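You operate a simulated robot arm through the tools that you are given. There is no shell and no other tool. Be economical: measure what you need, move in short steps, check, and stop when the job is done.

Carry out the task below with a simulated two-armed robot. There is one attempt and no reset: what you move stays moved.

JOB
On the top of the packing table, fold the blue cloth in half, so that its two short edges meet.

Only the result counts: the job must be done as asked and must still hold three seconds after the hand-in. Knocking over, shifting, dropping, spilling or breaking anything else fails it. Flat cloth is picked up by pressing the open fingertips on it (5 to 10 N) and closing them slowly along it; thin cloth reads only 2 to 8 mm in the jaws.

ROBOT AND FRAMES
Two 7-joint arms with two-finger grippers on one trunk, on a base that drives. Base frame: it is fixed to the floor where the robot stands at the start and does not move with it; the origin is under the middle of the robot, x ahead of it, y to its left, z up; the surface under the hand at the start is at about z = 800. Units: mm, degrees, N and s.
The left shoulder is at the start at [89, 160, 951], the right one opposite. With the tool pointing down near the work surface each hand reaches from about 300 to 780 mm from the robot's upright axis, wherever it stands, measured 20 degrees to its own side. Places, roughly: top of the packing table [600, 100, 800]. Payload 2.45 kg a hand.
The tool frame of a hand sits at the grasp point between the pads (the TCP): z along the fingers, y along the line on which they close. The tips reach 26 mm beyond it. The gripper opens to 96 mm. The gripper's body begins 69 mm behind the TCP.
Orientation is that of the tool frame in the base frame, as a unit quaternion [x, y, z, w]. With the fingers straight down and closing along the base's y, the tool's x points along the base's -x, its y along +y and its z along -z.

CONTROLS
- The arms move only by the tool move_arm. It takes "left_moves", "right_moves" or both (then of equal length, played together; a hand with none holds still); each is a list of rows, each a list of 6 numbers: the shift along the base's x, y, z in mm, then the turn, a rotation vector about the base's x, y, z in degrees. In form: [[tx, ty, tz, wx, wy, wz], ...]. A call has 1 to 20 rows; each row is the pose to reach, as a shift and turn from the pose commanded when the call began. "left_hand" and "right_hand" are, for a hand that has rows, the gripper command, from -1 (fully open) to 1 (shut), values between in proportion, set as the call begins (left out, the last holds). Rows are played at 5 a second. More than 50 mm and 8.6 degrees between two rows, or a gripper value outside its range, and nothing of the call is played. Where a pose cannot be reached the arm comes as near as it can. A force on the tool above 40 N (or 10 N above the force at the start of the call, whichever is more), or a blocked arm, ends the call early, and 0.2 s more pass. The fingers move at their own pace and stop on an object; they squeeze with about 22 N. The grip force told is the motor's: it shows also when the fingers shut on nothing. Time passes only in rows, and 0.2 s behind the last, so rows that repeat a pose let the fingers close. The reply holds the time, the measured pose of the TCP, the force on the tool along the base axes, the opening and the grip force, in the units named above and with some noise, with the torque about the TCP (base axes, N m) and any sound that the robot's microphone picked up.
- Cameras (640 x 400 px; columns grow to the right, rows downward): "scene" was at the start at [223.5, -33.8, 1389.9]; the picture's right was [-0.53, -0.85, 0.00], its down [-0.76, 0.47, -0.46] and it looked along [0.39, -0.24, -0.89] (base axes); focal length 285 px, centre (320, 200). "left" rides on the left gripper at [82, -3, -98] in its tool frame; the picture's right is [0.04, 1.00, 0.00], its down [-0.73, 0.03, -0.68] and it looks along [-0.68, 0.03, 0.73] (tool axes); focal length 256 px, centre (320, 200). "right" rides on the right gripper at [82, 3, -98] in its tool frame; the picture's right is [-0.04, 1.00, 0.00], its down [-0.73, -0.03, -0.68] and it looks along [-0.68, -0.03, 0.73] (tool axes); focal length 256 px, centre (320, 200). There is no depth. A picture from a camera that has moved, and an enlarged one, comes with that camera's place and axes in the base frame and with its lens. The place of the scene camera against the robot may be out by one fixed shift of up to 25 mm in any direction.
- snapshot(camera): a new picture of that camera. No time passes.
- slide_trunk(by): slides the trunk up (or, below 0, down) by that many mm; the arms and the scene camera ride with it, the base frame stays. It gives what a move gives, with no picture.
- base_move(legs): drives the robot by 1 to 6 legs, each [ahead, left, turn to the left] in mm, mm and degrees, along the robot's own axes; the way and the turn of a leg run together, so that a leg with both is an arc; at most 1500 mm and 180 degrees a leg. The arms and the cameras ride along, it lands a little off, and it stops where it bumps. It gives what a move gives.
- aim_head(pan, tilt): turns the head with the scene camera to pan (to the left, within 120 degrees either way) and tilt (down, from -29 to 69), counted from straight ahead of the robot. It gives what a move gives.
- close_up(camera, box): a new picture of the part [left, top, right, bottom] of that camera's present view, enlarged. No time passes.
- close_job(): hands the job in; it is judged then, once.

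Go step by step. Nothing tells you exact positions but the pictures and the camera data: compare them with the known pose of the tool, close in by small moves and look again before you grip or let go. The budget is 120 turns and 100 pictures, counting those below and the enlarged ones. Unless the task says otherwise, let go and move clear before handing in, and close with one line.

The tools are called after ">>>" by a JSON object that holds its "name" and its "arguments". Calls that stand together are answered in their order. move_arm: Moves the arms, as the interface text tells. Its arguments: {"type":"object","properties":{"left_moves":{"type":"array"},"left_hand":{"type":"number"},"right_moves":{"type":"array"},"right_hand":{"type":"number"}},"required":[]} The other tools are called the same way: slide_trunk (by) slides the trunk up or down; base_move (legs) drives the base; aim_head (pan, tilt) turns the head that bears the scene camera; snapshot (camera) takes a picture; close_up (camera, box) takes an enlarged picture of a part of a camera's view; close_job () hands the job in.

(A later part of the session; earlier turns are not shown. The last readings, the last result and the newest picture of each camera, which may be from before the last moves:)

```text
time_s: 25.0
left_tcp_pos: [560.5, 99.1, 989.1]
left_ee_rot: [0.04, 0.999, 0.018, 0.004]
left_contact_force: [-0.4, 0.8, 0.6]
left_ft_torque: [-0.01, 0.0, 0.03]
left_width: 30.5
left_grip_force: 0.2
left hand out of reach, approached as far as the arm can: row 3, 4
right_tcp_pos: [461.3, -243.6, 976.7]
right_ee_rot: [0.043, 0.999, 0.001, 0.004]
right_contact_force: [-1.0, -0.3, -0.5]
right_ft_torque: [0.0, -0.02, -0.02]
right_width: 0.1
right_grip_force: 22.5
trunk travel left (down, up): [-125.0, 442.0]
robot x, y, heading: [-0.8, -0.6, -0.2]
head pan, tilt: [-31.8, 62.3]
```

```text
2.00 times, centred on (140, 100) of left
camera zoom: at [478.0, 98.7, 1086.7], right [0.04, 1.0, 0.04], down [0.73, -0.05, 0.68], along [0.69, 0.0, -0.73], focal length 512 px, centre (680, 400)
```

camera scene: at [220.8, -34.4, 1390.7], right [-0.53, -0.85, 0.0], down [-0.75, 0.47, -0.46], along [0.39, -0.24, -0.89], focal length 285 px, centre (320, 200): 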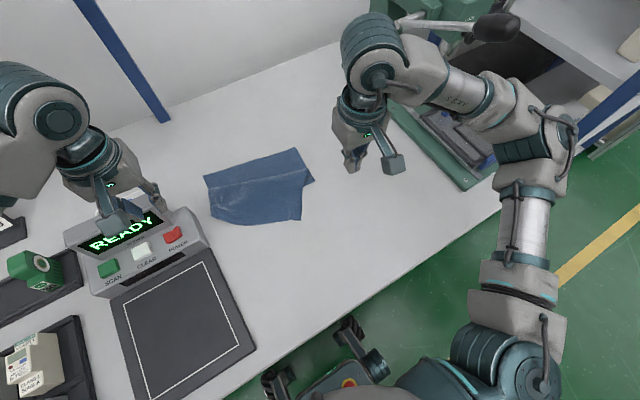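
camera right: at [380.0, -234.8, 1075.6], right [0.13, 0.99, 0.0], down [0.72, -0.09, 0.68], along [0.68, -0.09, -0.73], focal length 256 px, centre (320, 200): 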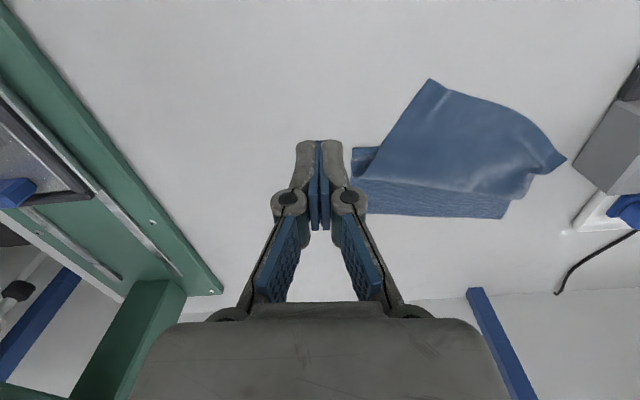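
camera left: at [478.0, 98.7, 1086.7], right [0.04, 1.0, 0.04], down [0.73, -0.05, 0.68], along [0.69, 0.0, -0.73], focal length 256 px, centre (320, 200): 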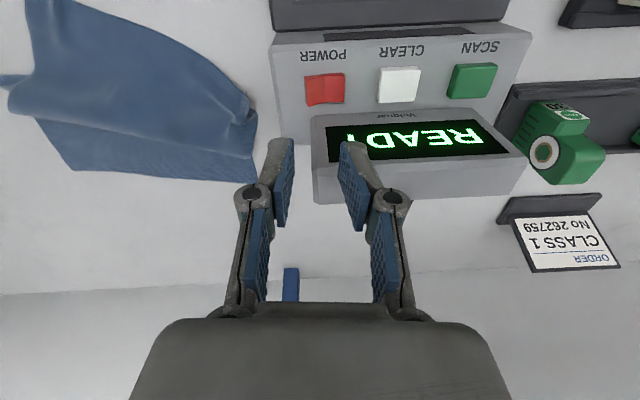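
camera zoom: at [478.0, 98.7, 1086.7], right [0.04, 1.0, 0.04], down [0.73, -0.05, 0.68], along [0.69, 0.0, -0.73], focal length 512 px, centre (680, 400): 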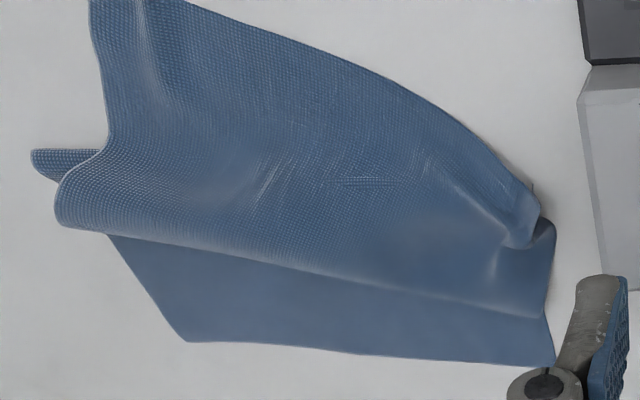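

The cloth is now Z-folded: the moving edge lies toward the robot, at about (482, -136) to (586, 31), over the lower half, whose far corners are at (663, -228) and (712, 10). I'll regrip that edge at its right end with the fingers tilted forward, so that straightening the wrist later raises the edge.

>>> {"name": "move_arm", "arguments": {"right_moves": [[6, 22, -10, -1.9, -5.6, -4.5], [12, 44, -25, -3.8, -11.1, -9], [18, 66, -45, -5.8, -16.7, -13.6], [24, 88, -65, -7.7, -22.3, -18.1], [30, 110, -85, -9.6, -27.8, -22.6], [37, 133, -107, -11.5, -33.4, -27.1], [37, 133, -107, -11.5, -33.4, -27.1]], "right_hand": 0.375}}

>>> {"name": "snapshot", "arguments": {"camera": "right"}}

>>> {"name": "snapshot", "arguments": {"camera": "scene"}}

```text
time_s: 26.6
left_tcp_pos: [562.0, 99.6, 986.9]
left_ee_rot: [0.04, 0.999, 0.017, 0.001]
left_contact_force: [0.6, 0.3, -0.1]
left_ft_torque: [-0.03, 0.03, -0.01]
left_width: 28.9
left_grip_force: 0.0
right_tcp_pos: [499.7, -109.2, 868.1]
right_ee_rot: [0.271, 0.913, -0.087, 0.291]
right_contact_force: [0.1, -0.5, 0.7]
right_ft_torque: [0.0, 0.01, -0.01]
right_width: 29.9
right_grip_force: 0.1
trunk travel left (down, up): [-125.0, 442.0]
robot x, y, heading: [-0.4, -1.5, -0.2]
head pan, tilt: [-31.8, 62.3]
```

```text
67 pictures are left
camera right: at [399.0, -40.3, 902.6], right [0.57, 0.82, 0.02], down [0.16, -0.14, 0.98], along [0.81, -0.56, -0.21], focal length 256 px, centre (320, 200)
```

right: 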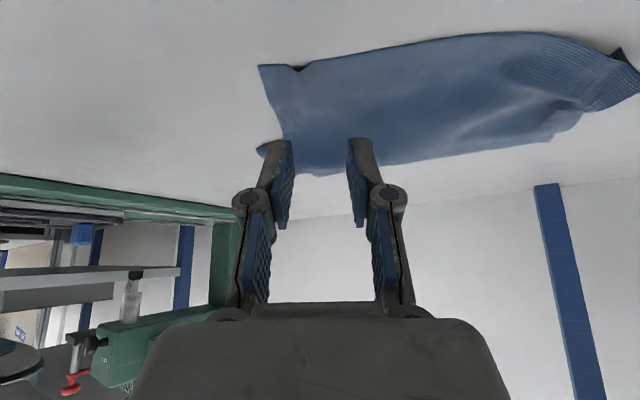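

```text
66 pictures are left
camera scene: at [224.5, -31.7, 1389.9], right [-0.53, -0.85, 0.0], down [-0.76, 0.47, -0.46], along [0.39, -0.25, -0.89], focal length 285 px, centre (320, 200)
```

scene: 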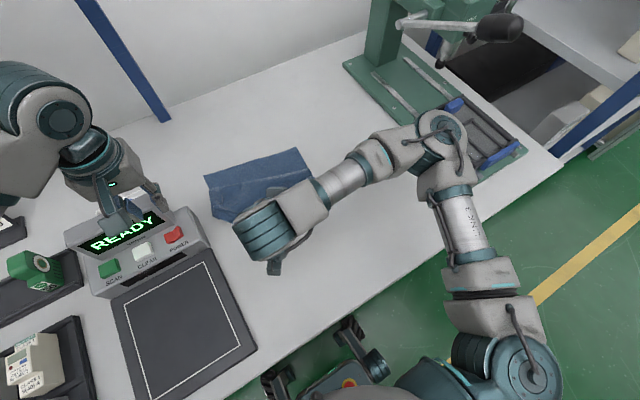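

Corner C' is confirmed at (482, -136) and the fingers line up with the edge just beside it. I'll descend to contact.

>>> {"name": "move_arm", "arguments": {"right_moves": [[0, -1, -15, 0, 0, 0], [0, -1, -30, 0, 0, 0], [0, -1, -36, 0, 0, 0], [0, -1, -38, 0, 0, 0], [0, -1, -38, 0, 0, 0]]}}

>>> {"name": "snapshot", "arguments": {"camera": "right"}}

```text
time_s: 27.8
left_tcp_pos: [563.2, 97.4, 986.6]
left_ee_rot: [0.04, 0.999, 0.017, 0.0]
left_contact_force: [0.2, 0.6, 0.7]
left_ft_torque: [-0.01, 0.01, -0.02]
left_width: 29.1
left_grip_force: 0.1
right_tcp_pos: [499.5, -110.7, 830.6]
right_ee_rot: [0.271, 0.914, -0.086, 0.29]
right_contact_force: [0.0, 0.1, -0.2]
right_ft_torque: [0.02, -0.02, -0.02]
right_width: 30.0
right_grip_force: 0.1
trunk travel left (down, up): [-125.0, 442.0]
robot x, y, heading: [0.4, 0.8, -0.1]
head pan, tilt: [-31.8, 62.3]
```

```text
65 pictures are left
camera right: at [399.5, -42.2, 864.6], right [0.57, 0.82, 0.02], down [0.16, -0.14, 0.98], along [0.81, -0.56, -0.21], focal length 256 px, centre (320, 200)
```

right: 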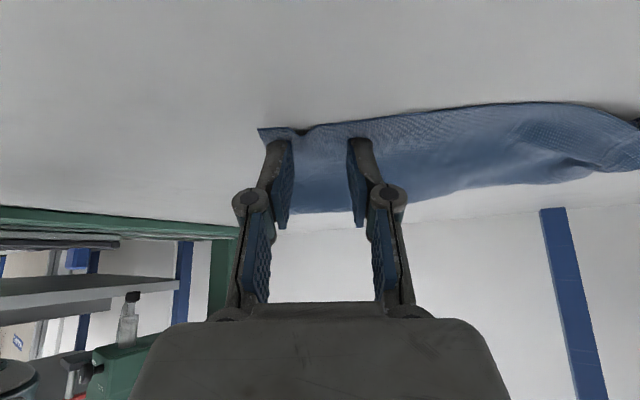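

>>> {"name": "move_arm", "arguments": {"right_moves": [[0, 0, -1.5, 0, 0, 0], [0, 0, -3, 0, 0, 0], [0, 0, -3.5, 0, 0, 0], [0, 0, -3.5, 0, 0, 0]]}}

```text
time_s: 28.8
left_tcp_pos: [561.8, 99.4, 988.1]
left_ee_rot: [0.04, 0.999, 0.017, 0.002]
left_contact_force: [-0.1, -0.3, 0.2]
left_ft_torque: [0.0, 0.02, 0.0]
left_width: 28.6
left_grip_force: 0.1
right_tcp_pos: [500.6, -109.9, 828.4]
right_ee_rot: [0.27, 0.914, -0.085, 0.291]
right_contact_force: [0.6, -2.2, 17.2]
right_ft_torque: [-0.24, 0.0, 0.01]
right_width: 30.5
right_grip_force: 0.4
trunk travel left (down, up): [-125.0, 442.0]
robot x, y, heading: [1.7, 3.3, 0.1]
head pan, tilt: [-31.8, 62.3]
```

Contact at about 17 N, which is similar to the press that worked before. I'll close slowly.

>>> {"name": "move_arm", "arguments": {"right_moves": [[0, 0, 0, 0, 0, 0], [0, 0, 0, 0, 0, 0]], "right_hand": 0.5}}

>>> {"name": "move_arm", "arguments": {"right_moves": [[0, 0, 0, 0, 0, 0], [0, 0, 0, 0, 0, 0]], "right_hand": 0.65}}

>>> {"name": "snapshot", "arguments": {"camera": "right"}}

```text
time_s: 29.4
left_tcp_pos: [563.0, 98.8, 986.6]
left_ee_rot: [0.04, 0.999, 0.018, 0.002]
left_contact_force: [0.6, 0.0, -0.9]
left_ft_torque: [0.0, 0.01, 0.03]
left_width: 28.8
left_grip_force: 0.0
right_tcp_pos: [500.1, -111.7, 828.0]
right_ee_rot: [0.271, 0.913, -0.086, 0.291]
right_contact_force: [0.7, 0.8, 21.3]
right_ft_torque: [0.05, -0.16, 0.03]
right_width: 24.5
right_grip_force: 4.9
trunk travel left (down, up): [-125.0, 442.0]
robot x, y, heading: [1.9, -1.0, -0.3]
head pan, tilt: [-31.8, 62.3]
```

```text
time_s: 30.0
left_tcp_pos: [561.5, 98.5, 987.1]
left_ee_rot: [0.04, 0.999, 0.017, 0.001]
left_contact_force: [0.4, 0.1, 0.7]
left_ft_torque: [0.04, 0.06, 0.01]
left_width: 28.6
left_grip_force: 0.1
right_tcp_pos: [500.1, -109.7, 827.4]
right_ee_rot: [0.27, 0.914, -0.085, 0.29]
right_contact_force: [1.4, 0.6, 17.4]
right_ft_torque: [0.02, -0.1, -0.03]
right_width: 17.7
right_grip_force: 0.0
trunk travel left (down, up): [-125.0, 442.0]
robot x, y, heading: [-0.0, 0.3, 0.2]
head pan, tilt: [-31.8, 62.3]
```

```text
64 pictures are left
camera right: at [399.3, -41.4, 861.9], right [0.57, 0.82, 0.02], down [0.16, -0.14, 0.98], along [0.81, -0.56, -0.21], focal length 256 px, centre (320, 200)
```

right: 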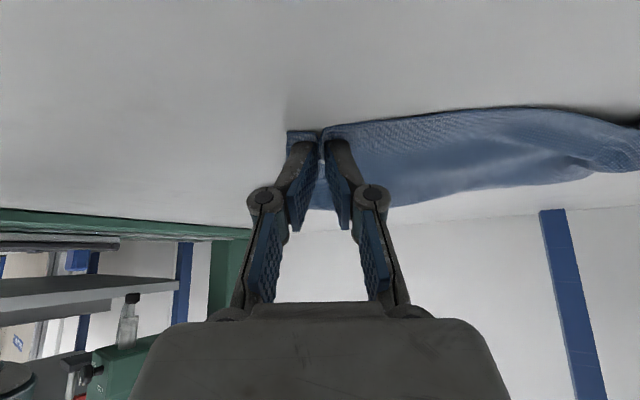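

The cloth is gathering between the right fingers, so I'll finish closing and lift slightly to verify.

>>> {"name": "move_arm", "arguments": {"right_moves": [[0, 0, 0, 0, 0, 0], [0, 0, 0, 0, 0, 0]], "right_hand": 0.78}}

>>> {"name": "move_arm", "arguments": {"right_moves": [[0, 0, 0, 0, 0, 0], [0, 0, 0, 0, 0, 0]], "right_hand": 0.9}}

>>> {"name": "move_arm", "arguments": {"right_moves": [[0, 0, 0, 0, 0, 0], [0, 0, 0, 0, 0, 0], [0, 0, 3, 0, 0, 0], [3, -2, 15, 0, 0, 0], [3, -2, 30, 0, 0, 0]], "right_hand": 1}}

>>> {"name": "snapshot", "arguments": {"camera": "right"}}

```text
time_s: 30.6
left_tcp_pos: [561.4, 98.5, 987.0]
left_ee_rot: [0.04, 0.999, 0.018, 0.002]
left_contact_force: [0.1, -0.9, 0.9]
left_ft_torque: [-0.01, 0.0, 0.04]
left_width: 28.7
left_grip_force: 0.0
right_tcp_pos: [499.6, -110.6, 828.2]
right_ee_rot: [0.27, 0.914, -0.086, 0.29]
right_contact_force: [-0.2, 1.3, 19.8]
right_ft_torque: [-0.02, -0.1, 0.0]
right_width: 11.7
right_grip_force: 0.1
trunk travel left (down, up): [-125.0, 442.0]
robot x, y, heading: [-2.5, -1.3, 0.1]
head pan, tilt: [-31.8, 62.3]
```

```text
time_s: 31.2
left_tcp_pos: [562.2, 99.9, 986.9]
left_ee_rot: [0.039, 0.999, 0.018, 0.003]
left_contact_force: [-0.8, 0.2, -1.1]
left_ft_torque: [0.0, 0.0, 0.0]
left_width: 29.1
left_grip_force: 0.0
right_tcp_pos: [499.4, -110.1, 828.0]
right_ee_rot: [0.27, 0.914, -0.087, 0.29]
right_contact_force: [0.6, 1.7, 21.6]
right_ft_torque: [-0.06, -0.05, 0.03]
right_width: 3.6
right_grip_force: 0.1
trunk travel left (down, up): [-125.0, 442.0]
robot x, y, heading: [6.6, -0.1, 0.1]
head pan, tilt: [-31.8, 62.3]
```

```text
time_s: 32.4
left_tcp_pos: [563.0, 97.4, 987.2]
left_ee_rot: [0.04, 0.999, 0.018, 0.002]
left_contact_force: [0.2, -0.3, -0.4]
left_ft_torque: [0.0, 0.0, 0.01]
left_width: 28.7
left_grip_force: 0.0
right_tcp_pos: [503.3, -112.9, 857.3]
right_ee_rot: [0.271, 0.914, -0.087, 0.289]
right_contact_force: [0.1, -0.1, -0.3]
right_ft_torque: [0.0, 0.0, 0.0]
right_width: 3.3
right_grip_force: 21.2
trunk travel left (down, up): [-125.0, 442.0]
robot x, y, heading: [0.1, 1.5, -0.0]
head pan, tilt: [-31.8, 62.3]
```

```text
63 pictures are left
camera right: at [402.5, -44.1, 891.4], right [0.57, 0.82, 0.02], down [0.16, -0.14, 0.98], along [0.8, -0.56, -0.21], focal length 256 px, centre (320, 200)
```

right: 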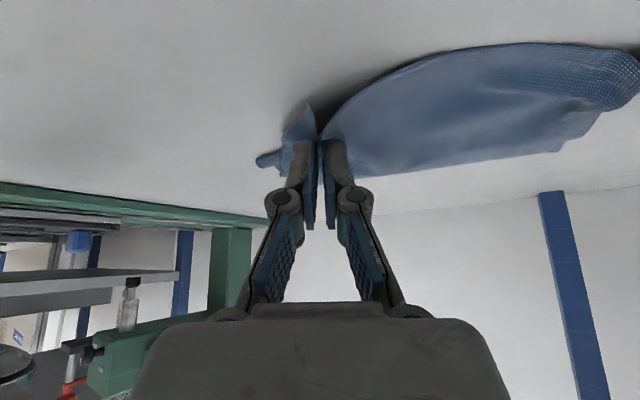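

The right hand has the edge (3.3 mm). Next I'll look at the left end from the left hand camera to plan its grip.

>>> {"name": "close_up", "arguments": {"camera": "left", "box": [0, 0, 300, 200]}}

>>> {"name": "close_up", "arguments": {"camera": "scene", "box": [190, 140, 310, 240]}}

```text
2.00 times, centred on (150, 100) of left
camera zoom: at [480.7, 98.4, 1084.8], right [0.04, 1.0, 0.04], down [0.73, -0.05, 0.68], along [0.68, 0.0, -0.73], focal length 512 px, centre (660, 400)
```

zoom: 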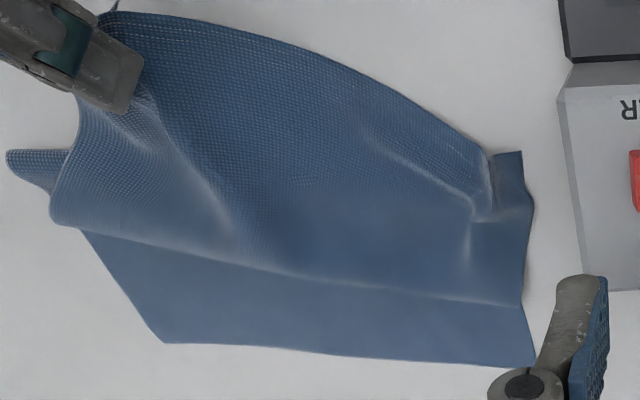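

```text
4.00 times, centred on (250, 190) of scene
camera zoom: at [224.3, -32.6, 1389.8], right [-0.53, -0.85, 0.0], down [-0.76, 0.47, -0.46], along [0.39, -0.24, -0.89], focal length 1138 px, centre (600, 240)
```

zoom: 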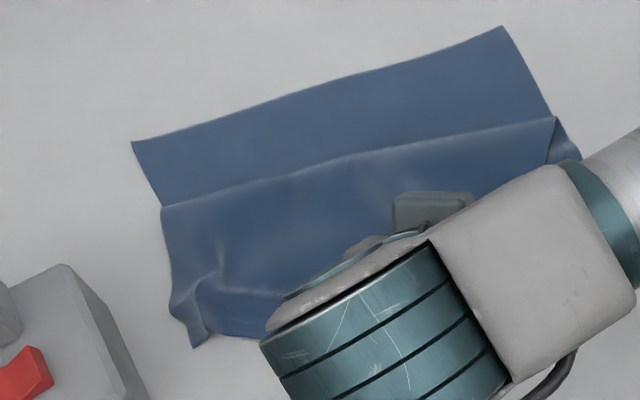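

I'll carry the right end forward in an arc toward its far corner while rotating the wrist upright, so the edge ends up pointing upward.

>>> {"name": "move_arm", "arguments": {"right_moves": [[5, -3, 20, 1.2, 3, 1.4], [14, -8, 35, 2.5, 6, 2.8], [26, -14, 48, 3.7, 9, 4.3], [38, -20, 58, 4.9, 11.9, 5.7], [50, -26, 66, 6.2, 14.9, 7.1], [62, -33, 70, 7.4, 17.9, 8.5], [74, -39, 72, 8.7, 20.9, 10], [86, -45, 70, 9.9, 23.9, 11.4], [98, -52, 66, 11.1, 26.9, 12.8], [112, -59, 60, 12.4, 29.9, 14.2], [126, -66, 50, 13.6, 32.8, 15.6], [138, -73, 40, 14.8, 35.8, 17.1], [150, -79, 28, 16.1, 38.8, 18.5], [161, -85, 15, 17.3, 41.8, 19.9], [161, -85, 15, 17.3, 41.8, 19.9]]}}

>>> {"name": "snapshot", "arguments": {"camera": "right"}}

>>> {"name": "snapshot", "arguments": {"camera": "left"}}

>>> {"name": "close_up", "arguments": {"camera": "scene", "box": [180, 110, 340, 240]}}

```text
time_s: 35.6
left_tcp_pos: [562.6, 96.2, 987.5]
left_ee_rot: [0.04, 0.999, 0.018, 0.002]
left_contact_force: [-0.5, -0.2, 0.7]
left_ft_torque: [-0.01, 0.0, 0.02]
left_width: 28.9
left_grip_force: 0.0
right_tcp_pos: [665.3, -198.2, 871.5]
right_ee_rot: [0.104, 0.991, 0.009, -0.085]
right_contact_force: [0.0, 0.1, -0.2]
right_ft_torque: [0.0, 0.0, -0.01]
right_width: 3.4
right_grip_force: 20.8
trunk travel left (down, up): [-125.0, 442.0]
robot x, y, heading: [5.9, 2.4, 0.0]
head pan, tilt: [-31.8, 62.3]
```

```text
60 pictures are left
camera right: at [604.5, -183.3, 983.6], right [0.25, 0.97, -0.01], down [0.81, -0.2, 0.54], along [0.53, -0.14, -0.84], focal length 256 px, centre (320, 200)
```

right: 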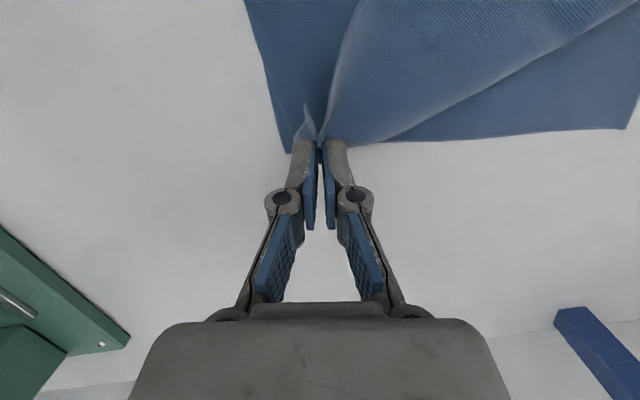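

```text
59 pictures are left
camera left: at [480.6, 98.1, 1084.9], right [0.04, 1.0, 0.04], down [0.73, -0.05, 0.68], along [0.68, 0.0, -0.73], focal length 256 px, centre (320, 200)
```

left: 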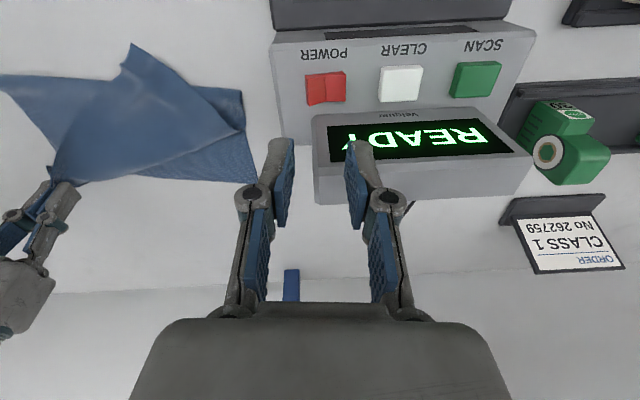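

```text
3.08 times, centred on (260, 175) of scene
camera zoom: at [225.2, -32.9, 1389.8], right [-0.53, -0.85, 0.0], down [-0.76, 0.47, -0.46], along [0.39, -0.24, -0.89], focal length 876 px, centre (505, 277)
```

zoom: 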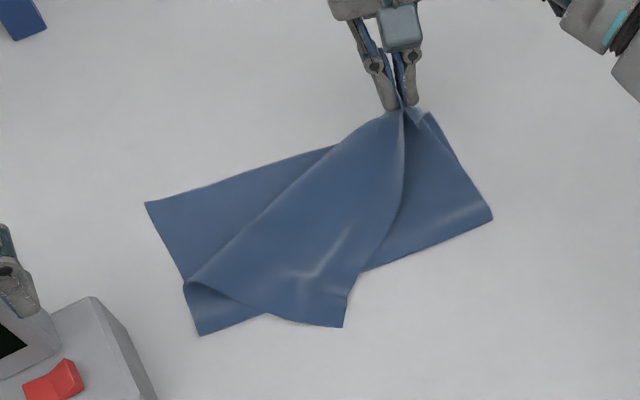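

The crease has migrated to the wrong place: about 107 mm from the far edge on the right, where it should be about 157 mm. The clean fix is to unfold back toward the robot and refold, so I'll carry this corner back first.

>>> {"name": "move_arm", "arguments": {"right_moves": [[-12, 1, 20, -0.4, -2.5, 0.4], [-26, 2, 40, -0.8, -5, 0.8], [-42, 3, 58, -1.1, -7.5, 1.1], [-58, 4, 72, -1.5, -10, 1.5], [-75, 5, 82, -1.9, -12.5, 1.9], [-92, 6, 88, -2.2, -15, 2.2], [-109, 7, 90, -2.6, -17.5, 2.6], [-126, 8, 90, -3, -20, 3], [-143, 9, 88, -3.3, -22.5, 3.3], [-160, 10, 84, -3.7, -25, 3.7], [-178, 11, 78, -4.1, -27.5, 4.1], [-196, 12, 70, -4.5, -30, 4.5], [-214, 13, 60, -4.9, -33, 4.9], [-232, 14, 46, -5.2, -35, 5.2], [-250, 15, 30, -5.6, -38, 5.6], [-267, 16, 12, -6, -40.5, 6], [-283, 17, -8, -6.3, -43, 6.3], [-297, 17, -34, -6.6, -44.5, 6.6], [-297, 17, -34, -6.6, -44.5, 6.6]]}}

>>> {"name": "snapshot", "arguments": {"camera": "scene"}}

>>> {"name": "snapshot", "arguments": {"camera": "left"}}

```text
time_s: 39.6
left_tcp_pos: [562.3, 98.1, 986.5]
left_ee_rot: [0.041, 0.999, 0.019, 0.001]
left_contact_force: [0.8, 0.0, 0.5]
left_ft_torque: [0.03, -0.03, -0.04]
left_width: 29.0
left_grip_force: 0.0
right_tcp_pos: [438.0, -155.2, 863.8]
right_ee_rot: [0.042, 0.953, -0.013, 0.301]
right_contact_force: [0.1, -0.5, -0.4]
right_ft_torque: [-0.03, -0.01, -0.01]
right_width: 3.4
right_grip_force: 25.7
right hand out of reach, approached as far as the arm can: row 16, 17, 18, 19
trunk travel left (down, up): [-125.0, 442.0]
robot x, y, heading: [-1.1, 1.3, -0.2]
head pan, tilt: [-31.8, 62.3]
```

```text
57 pictures are left
camera scene: at [223.9, -33.2, 1390.0], right [-0.53, -0.85, 0.0], down [-0.76, 0.47, -0.46], along [0.39, -0.24, -0.89], focal length 285 px, centre (320, 200)
```

scene: 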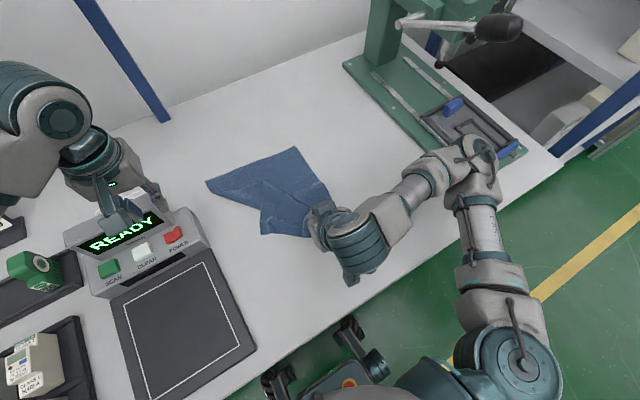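

```text
56 pictures are left
camera left: at [480.6, 97.9, 1084.8], right [0.04, 1.0, 0.04], down [0.73, -0.05, 0.68], along [0.68, 0.0, -0.73], focal length 256 px, centre (320, 200)
```

left: 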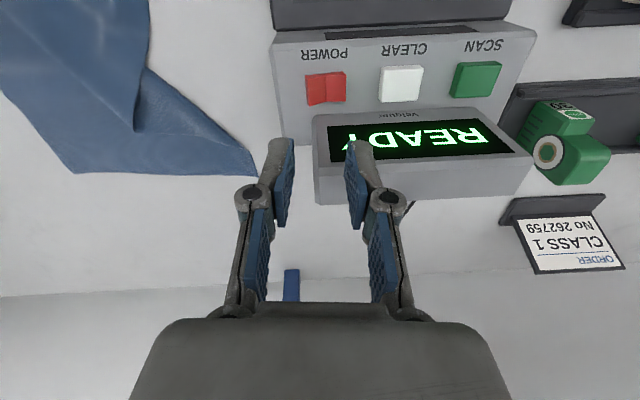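

The forward tilt limits how near the hand can come, so I'll return the wrist to vertical while laying this corner down near its original place.

>>> {"name": "move_arm", "arguments": {"right_moves": [[-14, -5, 0, 0.6, 7, 0], [-28, -10, 0, 1.2, 14, 0], [-42, -15, -5, 1.8, 21, 0], [-55, -20, -12, 2.4, 28, 0], [-68, -25, -20, 3, 35, 0], [-72, -27, -33, 3, 35, 0], [-72, -27, -33, 3, 35, 0]]}}

>>> {"name": "snapshot", "arguments": {"camera": "right"}}

>>> {"name": "snapshot", "arguments": {"camera": "scene"}}

```text
time_s: 41.2
left_tcp_pos: [562.7, 97.3, 987.6]
left_ee_rot: [0.04, 0.999, 0.019, 0.001]
left_contact_force: [0.4, 0.1, 0.0]
left_ft_torque: [0.0, -0.04, 0.03]
left_width: 28.7
left_grip_force: 0.2
right_tcp_pos: [366.4, -181.2, 829.2]
right_ee_rot: [0.044, 0.999, 0.0, 0.0]
right_contact_force: [0.1, 0.2, 0.1]
right_ft_torque: [-0.02, -0.05, 0.01]
right_width: 3.5
right_grip_force: 23.6
trunk travel left (down, up): [-125.0, 442.0]
robot x, y, heading: [-0.7, -1.7, -0.0]
head pan, tilt: [-31.8, 62.3]
```

```text
55 pictures are left
camera right: at [285.9, -171.7, 928.9], right [0.13, 0.99, 0.0], down [0.73, -0.09, 0.68], along [0.67, -0.09, -0.73], focal length 256 px, centre (320, 200)
```

right: 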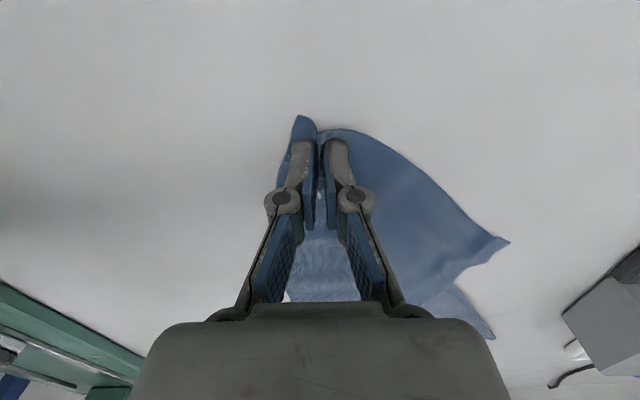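

```text
54 pictures are left
camera scene: at [224.2, -33.5, 1389.9], right [-0.53, -0.85, 0.0], down [-0.76, 0.47, -0.46], along [0.39, -0.24, -0.89], focal length 285 px, centre (320, 200)
```

scene: 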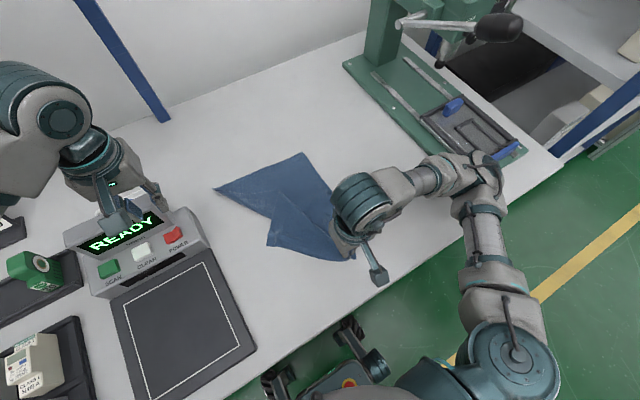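

The right corner is back near its start. The left corner D' is at about (470, -42); I'll bring the left hand over its edge to pull it back too.

>>> {"name": "move_arm", "arguments": {"left_moves": [[-14, -25, 0, -0.3, 0.1, -5], [-28, -50, -5, -0.5, 0.2, -10], [-43, -75, -20, -0.8, 0.3, -15], [-58, -100, -40, -1.1, 0.4, -20], [-73, -120, -60, -1.4, 0.5, -25], [-88, -142, -80, -1.6, 0.5, -30], [-103, -163, -107, -1.9, 0.6, -34], [-103, -163, -107, -1.9, 0.6, -34]]}}

>>> {"name": "snapshot", "arguments": {"camera": "left"}}

```text
time_s: 43.0
left_tcp_pos: [460.3, -65.5, 879.2]
left_ee_rot: [0.331, 0.944, 0.0, 0.002]
left_contact_force: [-0.5, -0.1, -0.2]
left_ft_torque: [0.0, 0.01, -0.02]
left_width: 28.7
left_grip_force: 0.0
right_tcp_pos: [365.4, -182.4, 830.3]
right_ee_rot: [0.043, 0.999, 0.001, 0.0]
right_contact_force: [-0.4, -0.3, 3.4]
right_ft_torque: [-0.02, -0.01, 0.0]
right_width: 1.9
right_grip_force: 23.9
trunk travel left (down, up): [-125.0, 442.0]
robot x, y, heading: [0.7, -2.8, -0.0]
head pan, tilt: [-31.8, 62.3]
```

```text
53 pictures are left
camera left: at [392.7, -16.8, 977.0], right [0.59, 0.81, 0.0], down [0.59, -0.43, 0.68], along [0.55, -0.4, -0.73], focal length 256 px, centre (320, 200)
```

left: 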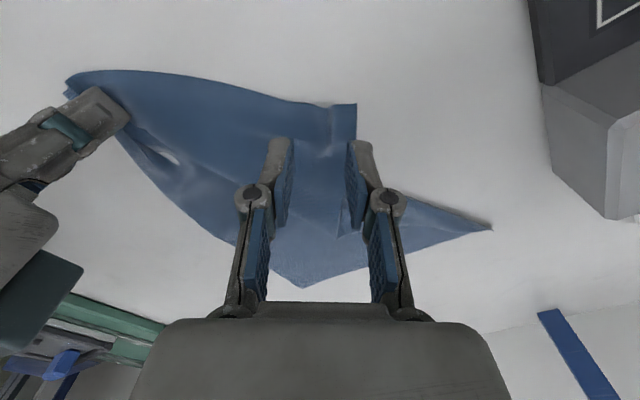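

D' is at (467, -39) and its edge is well framed. I'll shift slightly inward and lower to press.

>>> {"name": "move_arm", "arguments": {"left_moves": [[-3, -2, -20, 0, 0, 0], [-6, -3, -40, 0, 0, 0], [-6, -3, -50, 0, 0, 0], [-6, -3, -53, 0, 0, 0], [-6, -3, -54, 0, 0, 0], [-6, -3, -54, 0, 0, 0]], "left_hand": 0.35}}

```text
time_s: 44.4
left_tcp_pos: [454.0, -67.8, 826.5]
left_ee_rot: [0.331, 0.944, -0.001, 0.003]
left_contact_force: [0.6, 1.1, 17.2]
left_ft_torque: [0.13, -0.1, 0.03]
left_width: 31.1
left_grip_force: 5.7
right_tcp_pos: [365.1, -180.9, 830.9]
right_ee_rot: [0.044, 0.999, 0.0, 0.0]
right_contact_force: [-0.5, 0.3, 0.2]
right_ft_torque: [-0.03, 0.0, 0.0]
right_width: 2.8
right_grip_force: 19.4
trunk travel left (down, up): [-125.0, 442.0]
robot x, y, heading: [-0.8, 0.5, -0.2]
head pan, tilt: [-31.8, 62.3]
```

>>> {"name": "move_arm", "arguments": {"left_moves": [[0, 0, 0, 0, 0, 0], [0, 0, 0, 0, 0, 0]], "left_hand": 0.5}}

>>> {"name": "move_arm", "arguments": {"left_moves": [[0, 0, 0, 0, 0, 0], [0, 0, 0, 0, 0, 0]], "left_hand": 0.65}}

>>> {"name": "move_arm", "arguments": {"left_moves": [[0, 0, 0, 0, 0, 0], [0, 0, 0, 0, 0, 0]], "left_hand": 0.78}}

>>> {"name": "move_arm", "arguments": {"left_moves": [[0, 0, 0, 0, 0, 0], [0, 0, 0, 0, 0, 0]], "left_hand": 0.9}}

>>> {"name": "move_arm", "arguments": {"left_moves": [[0, 0, 0, 0, 0, 0], [0, 0, 0, 0, 0, 0], [0, 0, 5, 0, 0, 0], [-3, 2, 15, 0, 0, 0]], "left_hand": 1}}

>>> {"name": "snapshot", "arguments": {"camera": "left"}}

```text
time_s: 45.0
left_tcp_pos: [453.1, -69.3, 825.7]
left_ee_rot: [0.33, 0.944, 0.0, 0.002]
left_contact_force: [-0.3, -1.1, 17.9]
left_ft_torque: [-0.04, 0.06, -0.02]
left_width: 24.7
left_grip_force: 0.1
right_tcp_pos: [366.3, -180.5, 829.8]
right_ee_rot: [0.043, 0.999, -0.001, 0.001]
right_contact_force: [0.3, 0.8, -3.0]
right_ft_torque: [0.0, -0.01, 0.01]
right_width: 3.3
right_grip_force: 19.2
trunk travel left (down, up): [-125.0, 442.0]
robot x, y, heading: [1.1, 0.4, -0.2]
head pan, tilt: [-31.8, 62.3]
```

```text
time_s: 45.6
left_tcp_pos: [453.3, -69.2, 825.4]
left_ee_rot: [0.33, 0.944, 0.0, 0.002]
left_contact_force: [-1.5, -2.2, 19.0]
left_ft_torque: [-0.08, 0.11, -0.06]
left_width: 18.4
left_grip_force: 5.2
right_tcp_pos: [365.0, -181.7, 830.9]
right_ee_rot: [0.044, 0.999, 0.001, 0.0]
right_contact_force: [1.3, 1.5, 3.2]
right_ft_torque: [0.01, -0.01, -0.03]
right_width: 1.4
right_grip_force: 21.2
trunk travel left (down, up): [-125.0, 442.0]
robot x, y, heading: [5.0, -1.5, 0.0]
head pan, tilt: [-31.8, 62.3]
```

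```text
time_s: 46.2
left_tcp_pos: [452.7, -68.3, 827.2]
left_ee_rot: [0.33, 0.944, 0.001, 0.002]
left_contact_force: [-0.6, 0.0, 21.9]
left_ft_torque: [-0.03, 0.04, 0.0]
left_width: 11.5
left_grip_force: 0.0
right_tcp_pos: [365.6, -179.6, 830.9]
right_ee_rot: [0.044, 0.999, 0.0, 0.001]
right_contact_force: [0.0, 1.0, -0.5]
right_ft_torque: [0.08, -0.02, -0.01]
right_width: 3.9
right_grip_force: 22.0
trunk travel left (down, up): [-125.0, 442.0]
robot x, y, heading: [-2.5, 0.2, -0.1]
head pan, tilt: [-31.8, 62.3]
```

```text
time_s: 46.8
left_tcp_pos: [452.7, -67.8, 825.9]
left_ee_rot: [0.331, 0.944, 0.0, 0.001]
left_contact_force: [-1.7, -0.9, 22.8]
left_ft_torque: [-0.05, 0.07, -0.02]
left_width: 3.7
left_grip_force: 0.0
right_tcp_pos: [364.9, -181.3, 831.4]
right_ee_rot: [0.044, 0.999, 0.0, 0.001]
right_contact_force: [0.3, 0.2, 1.3]
right_ft_torque: [0.02, 0.08, -0.02]
right_width: 3.0
right_grip_force: 26.3
trunk travel left (down, up): [-125.0, 442.0]
robot x, y, heading: [-2.8, -0.1, 0.2]
head pan, tilt: [-31.8, 62.3]
```

```text
time_s: 47.8
left_tcp_pos: [450.6, -68.2, 838.8]
left_ee_rot: [0.331, 0.944, 0.0, 0.001]
left_contact_force: [-1.4, -0.1, -0.4]
left_ft_torque: [0.02, 0.0, 0.0]
left_width: 3.1
left_grip_force: 23.7
right_tcp_pos: [365.5, -180.3, 829.3]
right_ee_rot: [0.044, 0.999, -0.001, 0.0]
right_contact_force: [-0.1, -0.6, -3.1]
right_ft_torque: [0.01, -0.02, 0.01]
right_width: 3.0
right_grip_force: 18.2
trunk travel left (down, up): [-125.0, 442.0]
robot x, y, heading: [2.5, -4.8, -0.1]
head pan, tilt: [-31.8, 62.3]
```

```text
52 pictures are left
camera left: at [384.3, -17.8, 938.0], right [0.59, 0.81, 0.0], down [0.59, -0.44, 0.68], along [0.55, -0.4, -0.73], focal length 256 px, centre (320, 200)
```

left: 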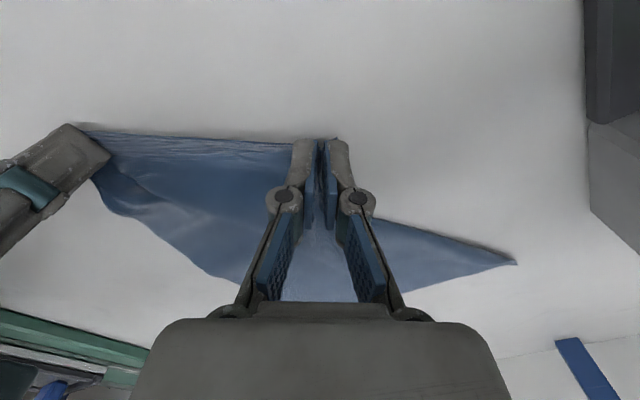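

Both hands hold the edge now. I'll raise both a little and swing the left hand out so the edge is straight across again.

>>> {"name": "move_arm", "arguments": {"left_moves": [[-8, 6, 15, 0, 0, 5], [-18, 14, 30, 0, 0, 10], [-30, 24, 40, 0, 0, 16], [-42, 34, 45, 0, 0, 22], [-54, 44, 45, 0, 0, 28], [-64, 52, 40, 0, 0, 34], [-64, 52, 35, 0, 0, 34], [-64, 52, 35, 0, 0, 34]], "right_moves": [[0, 0, 10, 0, 0, 0], [0, 0, 20, 0, 0, 0], [0, 0, 30, 0, 0, 0], [0, 0, 40, 0, 0, 0], [0, 0, 45, 0, 0, 0], [0, 0, 45, 0, 0, 0], [0, 0, 45, 0, 0, 0], [0, 0, 45, 0, 0, 0]]}}

>>> {"name": "snapshot", "arguments": {"camera": "left"}}

>>> {"name": "snapshot", "arguments": {"camera": "scene"}}

>>> {"name": "snapshot", "arguments": {"camera": "right"}}

```text
time_s: 49.6
left_tcp_pos: [386.1, -16.1, 876.0]
left_ee_rot: [0.04, 0.999, -0.001, 0.0]
left_contact_force: [-2.2, -27.6, 0.4]
left_ft_torque: [-0.72, 0.06, -0.29]
left_width: 3.6
left_grip_force: 22.3
right_tcp_pos: [365.0, -179.2, 874.6]
right_ee_rot: [0.043, 0.999, 0.002, 0.0]
right_contact_force: [2.9, 26.9, -0.2]
right_ft_torque: [0.66, -0.06, 0.29]
right_width: 4.3
right_grip_force: 22.2
trunk travel left (down, up): [-125.0, 442.0]
robot x, y, heading: [-1.0, -1.1, -0.2]
head pan, tilt: [-31.8, 62.3]
```

```text
51 pictures are left
camera left: at [304.1, -11.3, 973.6], right [0.04, 1.0, 0.0], down [0.73, -0.03, 0.68], along [0.68, -0.03, -0.73], focal length 256 px, centre (320, 200)
```

left: 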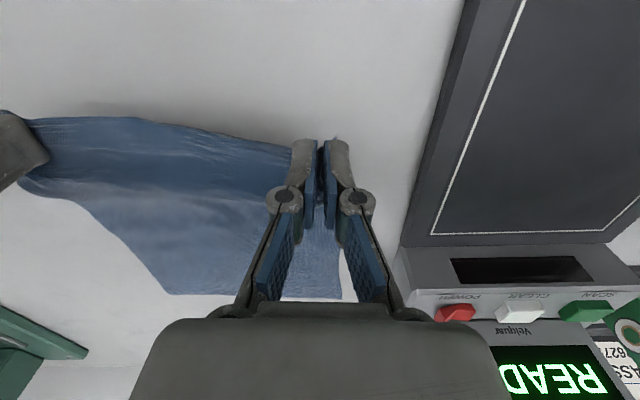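

```text
50 pictures are left
camera scene: at [223.8, -34.4, 1389.9], right [-0.53, -0.85, 0.0], down [-0.76, 0.47, -0.46], along [0.39, -0.24, -0.89], focal length 285 px, centre (320, 200)
```

scene: 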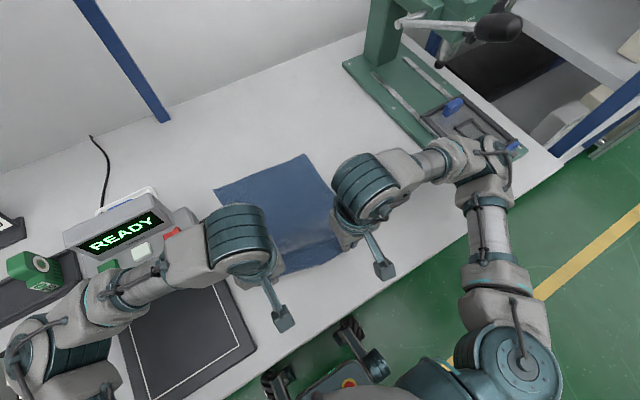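

```text
49 pictures are left
camera right: at [285.8, -171.2, 973.9], right [0.13, 0.99, 0.0], down [0.73, -0.1, 0.68], along [0.67, -0.08, -0.73], focal length 256 px, centre (320, 200)
```

right: 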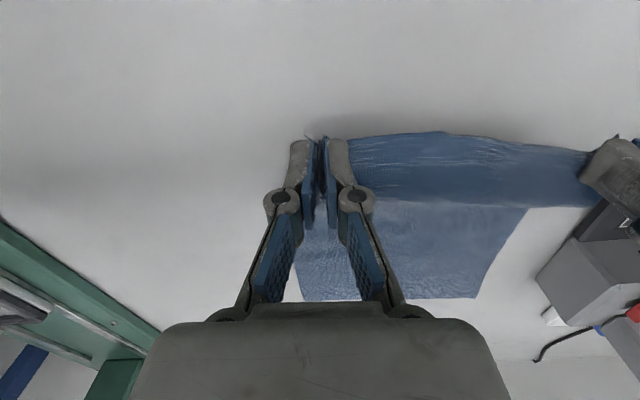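

The cloth is fully unfolded again, with far corners at about (662, 5) and (639, -241). I'll ease the side tension and drag the cloth a little toward the robot, so that the wrists have reach to tilt at the far side.

>>> {"name": "move_arm", "arguments": {"left_moves": [[0, -2, -5, 0, 0, 0], [-8, -4, -10, 0, 0, 0], [-18, -4, -16, 0, 0, 0], [-28, -4, -22, 0, 0, 0], [-38, -4, -26, 0, 0, 0], [-47, -4, -30, 0, 0, 0], [-56, -4, -30, 0, 0, 0], [-65, -4, -30, 0, 0, 0], [-65, -4, -30, 0, 0, 0]], "right_moves": [[0, 1, -5, 0, 0, 0], [-8, 2, -10, 0, 0, 0], [-18, 2, -16, 0, 0, 0], [-28, 2, -22, 0, 0, 0], [-38, 2, -26, 0, 0, 0], [-47, 2, -30, 0, 0, 0], [-56, 2, -30, 0, 0, 0], [-65, 2, -30, 0, 0, 0], [-65, 2, -30, 0, 0, 0]]}}

>>> {"name": "snapshot", "arguments": {"camera": "left"}}

>>> {"name": "snapshot", "arguments": {"camera": "right"}}

```text
time_s: 51.6
left_tcp_pos: [321.9, -19.1, 844.4]
left_ee_rot: [0.04, 0.999, 0.002, 0.002]
left_contact_force: [-0.1, -11.5, 0.5]
left_ft_torque: [-0.38, 0.0, -0.11]
left_width: 2.2
left_grip_force: 22.0
right_tcp_pos: [319.8, -176.9, 851.2]
right_ee_rot: [0.044, 0.999, 0.0, 0.0]
right_contact_force: [-0.5, 12.9, -1.2]
right_ft_torque: [0.31, -0.01, 0.16]
right_width: 2.4
right_grip_force: 22.3
right hand out of reach, approached as far as the arm can: row 6, 7, 8, 9
trunk travel left (down, up): [-125.0, 442.0]
robot x, y, heading: [1.9, 1.8, -0.0]
head pan, tilt: [-31.8, 62.3]
```

```text
48 pictures are left
camera left: at [239.5, -14.7, 943.1], right [0.04, 1.0, 0.0], down [0.73, -0.03, 0.68], along [0.68, -0.02, -0.73], focal length 256 px, centre (320, 200)
```

left: 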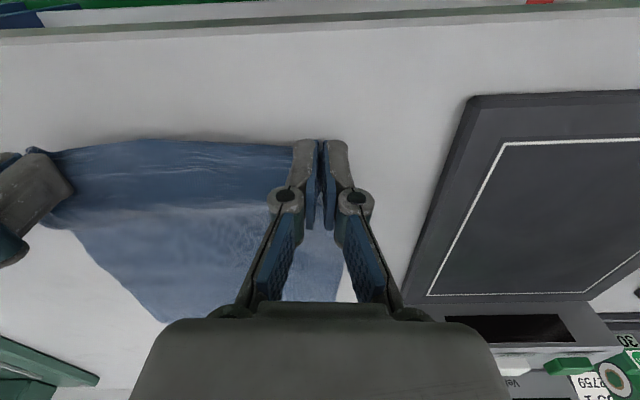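

```text
47 pictures are left
camera right: at [239.7, -166.4, 950.3], right [0.13, 0.99, 0.0], down [0.73, -0.09, 0.68], along [0.67, -0.09, -0.74], focal length 256 px, centre (320, 200)
```

right: 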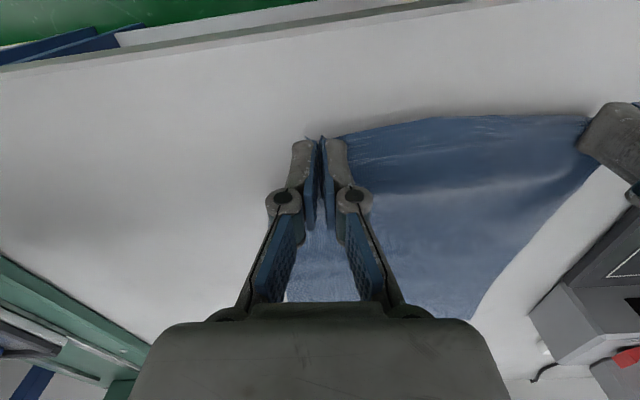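

Far corners are now about (628, -6) and (594, -240). Now I'll carry the near edge over in a higher arc to just above the far edge.

>>> {"name": "move_arm", "arguments": {"left_moves": [[8, -3, 15, 0, 0, 0], [20, -4, 35, 0, 0, 0], [34, -5, 55, 0, 0, 0], [50, -7, 72, 0, 0, 0], [66, -8, 87, 0, 0, 0], [82, -9, 100, 0, 0, 0], [99, -11, 108, 0, 0, -1], [116, -12, 114, 0, 0, -1], [133, -14, 118, 0, 0, -2], [150, -15, 120, 0, 0, -2], [167, -17, 118, 0, 0, -3], [184, -18, 112, 0, 0, -3], [201, -20, 104, 0, 0, -4], [218, -22, 94, 0, 0, -4], [235, -23, 82, 0, 0, -4], [252, -25, 70, 0, 0, -4], [270, -27, 58, 0, 0, -4], [270, -27, 58, 0, 0, -4]], "right_moves": [[8, 0, 15, 0, 0, 0], [19, -1, 35, 0, 0, 0], [32, -2, 55, 0, 0, 0], [46, -3, 70, 0, 0, 0], [61, -5, 84, 0, 0, 0], [76, -6, 96, 0, 0, 0], [92, -8, 104, 0, 0, -1], [107, -9, 109, 0, 0, -1], [123, -11, 112, 0, 0, -2], [139, -12, 114, 0, 0, -2], [155, -13, 112, 0, 0, -3], [171, -15, 106, 0, 0, -3], [187, -16, 98, 0, 0, -4], [202, -17, 88, 0, 0, -4], [218, -18, 76, 0, 0, -4], [234, -20, 64, 0, 0, -4], [250, -21, 52, 0, 0, -4], [250, -21, 52, 0, 0, -4]]}}

>>> {"name": "snapshot", "arguments": {"camera": "left"}}

>>> {"name": "snapshot", "arguments": {"camera": "right"}}

>>> {"name": "close_up", "arguments": {"camera": "scene", "box": [180, 110, 340, 270]}}

```text
time_s: 55.4
left_tcp_pos: [591.4, -46.1, 903.7]
left_ee_rot: [0.075, 0.997, 0.0, 0.002]
left_contact_force: [-0.3, -4.9, -0.2]
left_ft_torque: [-0.11, -0.03, -0.06]
left_width: 3.0
left_grip_force: 25.1
right_tcp_pos: [570.9, -198.3, 903.1]
right_ee_rot: [0.079, 0.997, 0.0, 0.001]
right_contact_force: [1.0, 4.9, 0.8]
right_ft_torque: [0.15, -0.05, 0.03]
right_width: 2.3
right_grip_force: 19.7
trunk travel left (down, up): [-125.0, 442.0]
robot x, y, heading: [-3.4, -1.0, -0.2]
head pan, tilt: [-31.8, 62.3]
```

```text
46 pictures are left
camera left: at [509.2, -36.2, 1001.8], right [0.11, 0.99, 0.0], down [0.73, -0.08, 0.68], along [0.68, -0.07, -0.73], focal length 256 px, centre (320, 200)
```

left: 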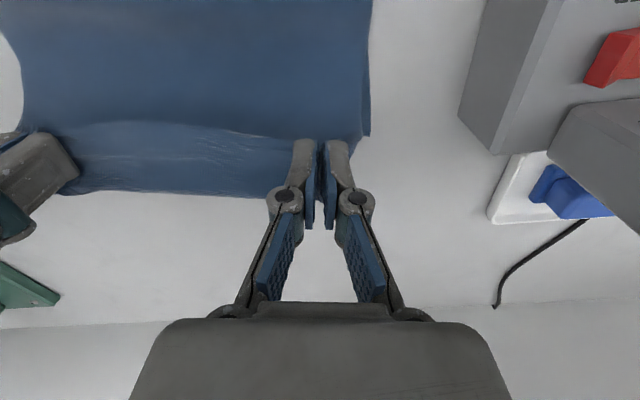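

```text
45 pictures are left
camera right: at [490.8, -182.2, 1002.3], right [0.2, 0.98, 0.0], down [0.72, -0.14, 0.68], along [0.67, -0.13, -0.73], focal length 256 px, centre (320, 200)
```

right: 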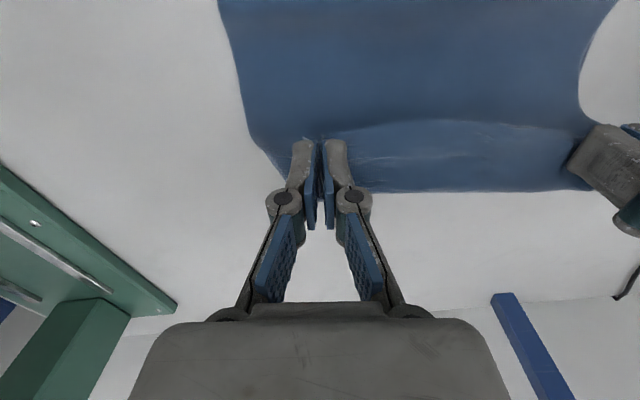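

```text
2.50 times, centred on (260, 190) of scene
camera zoom: at [224.7, -34.9, 1389.9], right [-0.53, -0.85, 0.0], down [-0.76, 0.47, -0.46], along [0.39, -0.24, -0.89], focal length 712 px, centre (470, 225)
```

zoom: 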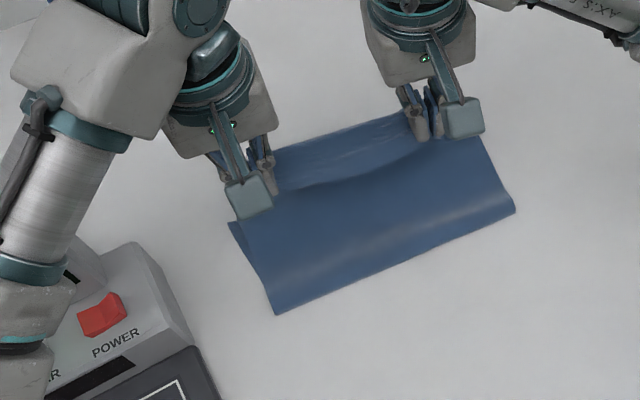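

The crease is clean and square now. With the hands nearer, I'll tilt the fingers so the edge strip rises, step by step.

>>> {"name": "move_arm", "arguments": {"left_moves": [[3, 0, 0, 1, 6, 0], [5, -1, -1, 1.9, 12, 0], [8, -1, -1, 2.8, 18, 0], [10, -2, -2, 3.7, 24, 0], [10, -2, -2, 3.7, 24, 0]], "right_moves": [[3, 0, 0, 1, 6, 0], [5, 0, -1, 1.9, 12, 0], [8, 0, -1, 2.8, 18, 0], [10, 0, -2, 3.7, 24, 0], [10, 0, -2, 3.7, 24, 0]]}}

```text
time_s: 56.6
left_tcp_pos: [581.3, -50.1, 893.3]
left_ee_rot: [0.075, 0.975, 0.018, -0.207]
left_contact_force: [-0.9, 0.0, -0.5]
left_ft_torque: [0.06, -0.05, 0.0]
left_width: 3.7
left_grip_force: 26.7
left hand out of reach, approached as far as the arm can: row 3, 4, 5
right_tcp_pos: [580.4, -196.8, 901.2]
right_ee_rot: [0.076, 0.975, 0.015, -0.21]
right_contact_force: [0.7, -0.6, 0.7]
right_ft_torque: [0.04, -0.05, -0.03]
right_width: 3.3
right_grip_force: 20.6
trunk travel left (down, up): [-125.0, 442.0]
robot x, y, heading: [4.4, 1.2, 0.0]
head pan, tilt: [-31.8, 62.3]
```

>>> {"name": "snapshot", "arguments": {"camera": "right"}}

>>> {"name": "close_up", "arguments": {"camera": "scene", "box": [200, 120, 330, 230]}}

```text
43 pictures are left
camera right: at [547.4, -189.3, 1026.6], right [0.19, 0.98, -0.02], down [0.93, -0.18, 0.32], along [0.31, -0.08, -0.95], focal length 256 px, centre (320, 200)
```

right: 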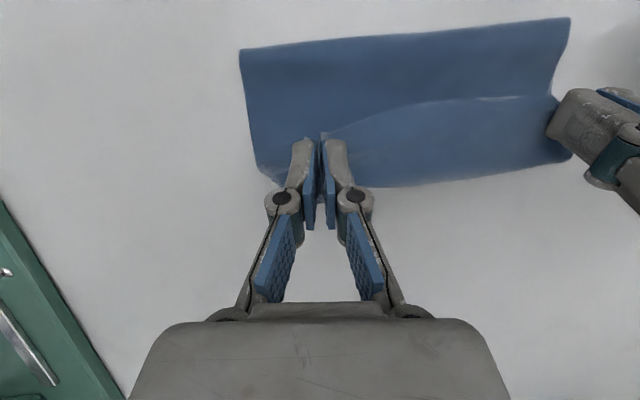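

```text
3.64 times, centred on (265, 175) of scene
camera zoom: at [224.0, -34.3, 1390.1], right [-0.53, -0.85, 0.0], down [-0.76, 0.47, -0.46], along [0.39, -0.24, -0.89], focal length 1035 px, centre (520, 291)
```

zoom: 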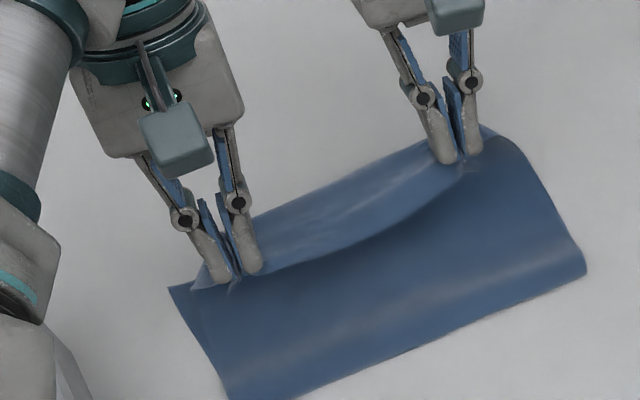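

The turned-back strip is wide mainly because the upper layer is still slack. Pulling it forward and down to the far edge should roll most of that out, so I'll do that low and then check.

>>> {"name": "move_arm", "arguments": {"left_moves": [[8, 0, -8, -0.4, -2.5, 0], [16, 1, -18, -0.8, -5, 0], [24, 2, -30, -1.2, -7.5, 0], [32, 2, -44, -1.6, -10, 0], [38, 3, -58, -1.9, -12, 0], [38, 3, -58, -1.9, -12, 0]], "right_moves": [[4, -1, -8, 0, 0, 0], [8, -2, -20, 0, 0, 0], [12, -3, -34, 0, 0, 0], [16, -4, -50, 0, 0, 0], [20, -5, -66, 0, 0, 0], [20, -5, -66, 0, 0, 0]]}}

>>> {"name": "snapshot", "arguments": {"camera": "right"}}

>>> {"name": "snapshot", "arguments": {"camera": "left"}}

>>> {"name": "close_up", "arguments": {"camera": "scene", "box": [190, 120, 330, 240]}}

```text
time_s: 58.0
left_tcp_pos: [617.4, -47.8, 833.7]
left_ee_rot: [0.074, 0.992, 0.008, -0.105]
left_contact_force: [-0.8, -7.3, -0.8]
left_ft_torque: [-0.17, 0.01, -0.05]
left_width: 2.5
left_grip_force: 24.0
right_tcp_pos: [601.7, -203.4, 835.2]
right_ee_rot: [0.076, 0.975, 0.017, -0.209]
right_contact_force: [1.7, 7.4, 1.0]
right_ft_torque: [0.2, -0.01, -0.04]
right_width: 2.9
right_grip_force: 24.8
trunk travel left (down, up): [-125.0, 442.0]
robot x, y, heading: [-2.3, 2.5, -0.1]
head pan, tilt: [-31.8, 62.3]
```

```text
41 pictures are left
camera right: at [568.4, -194.3, 959.5], right [0.19, 0.98, -0.02], down [0.93, -0.18, 0.32], along [0.31, -0.08, -0.95], focal length 256 px, centre (320, 200)
```

right: 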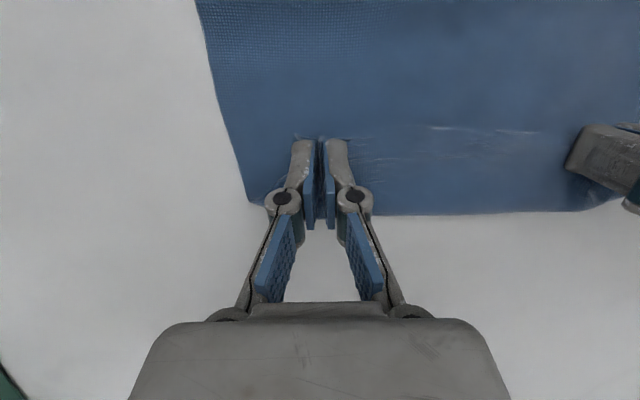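

```text
40 pictures are left
camera left: at [558.8, -41.5, 946.1], right [0.11, 0.99, 0.01], down [0.85, -0.1, 0.51], along [0.51, -0.05, -0.86], focal length 256 px, centre (320, 200)
```

left: 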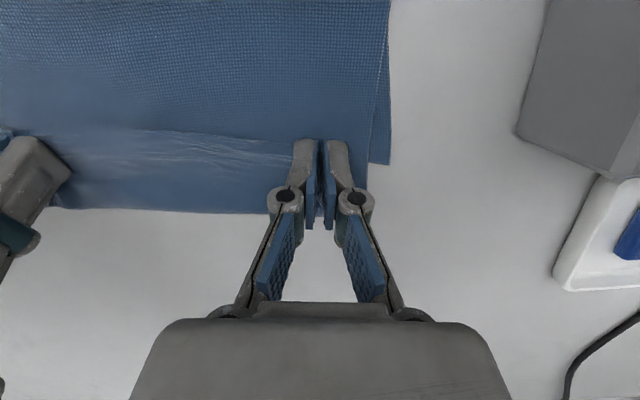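

```text
3.33 times, centred on (260, 180) of scene
camera zoom: at [225.4, -34.9, 1389.7], right [-0.53, -0.85, 0.0], down [-0.76, 0.47, -0.46], along [0.39, -0.24, -0.89], focal length 949 px, centre (520, 267)
```

zoom: 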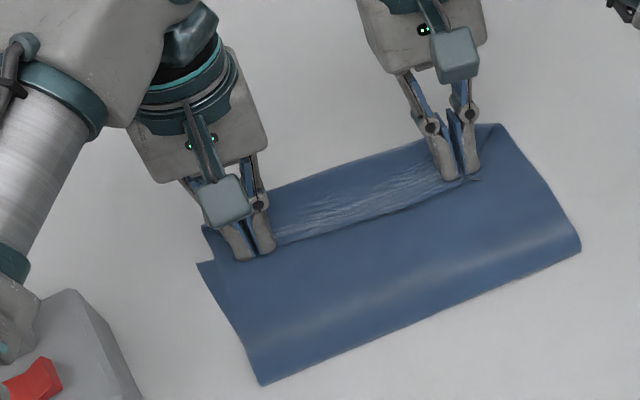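

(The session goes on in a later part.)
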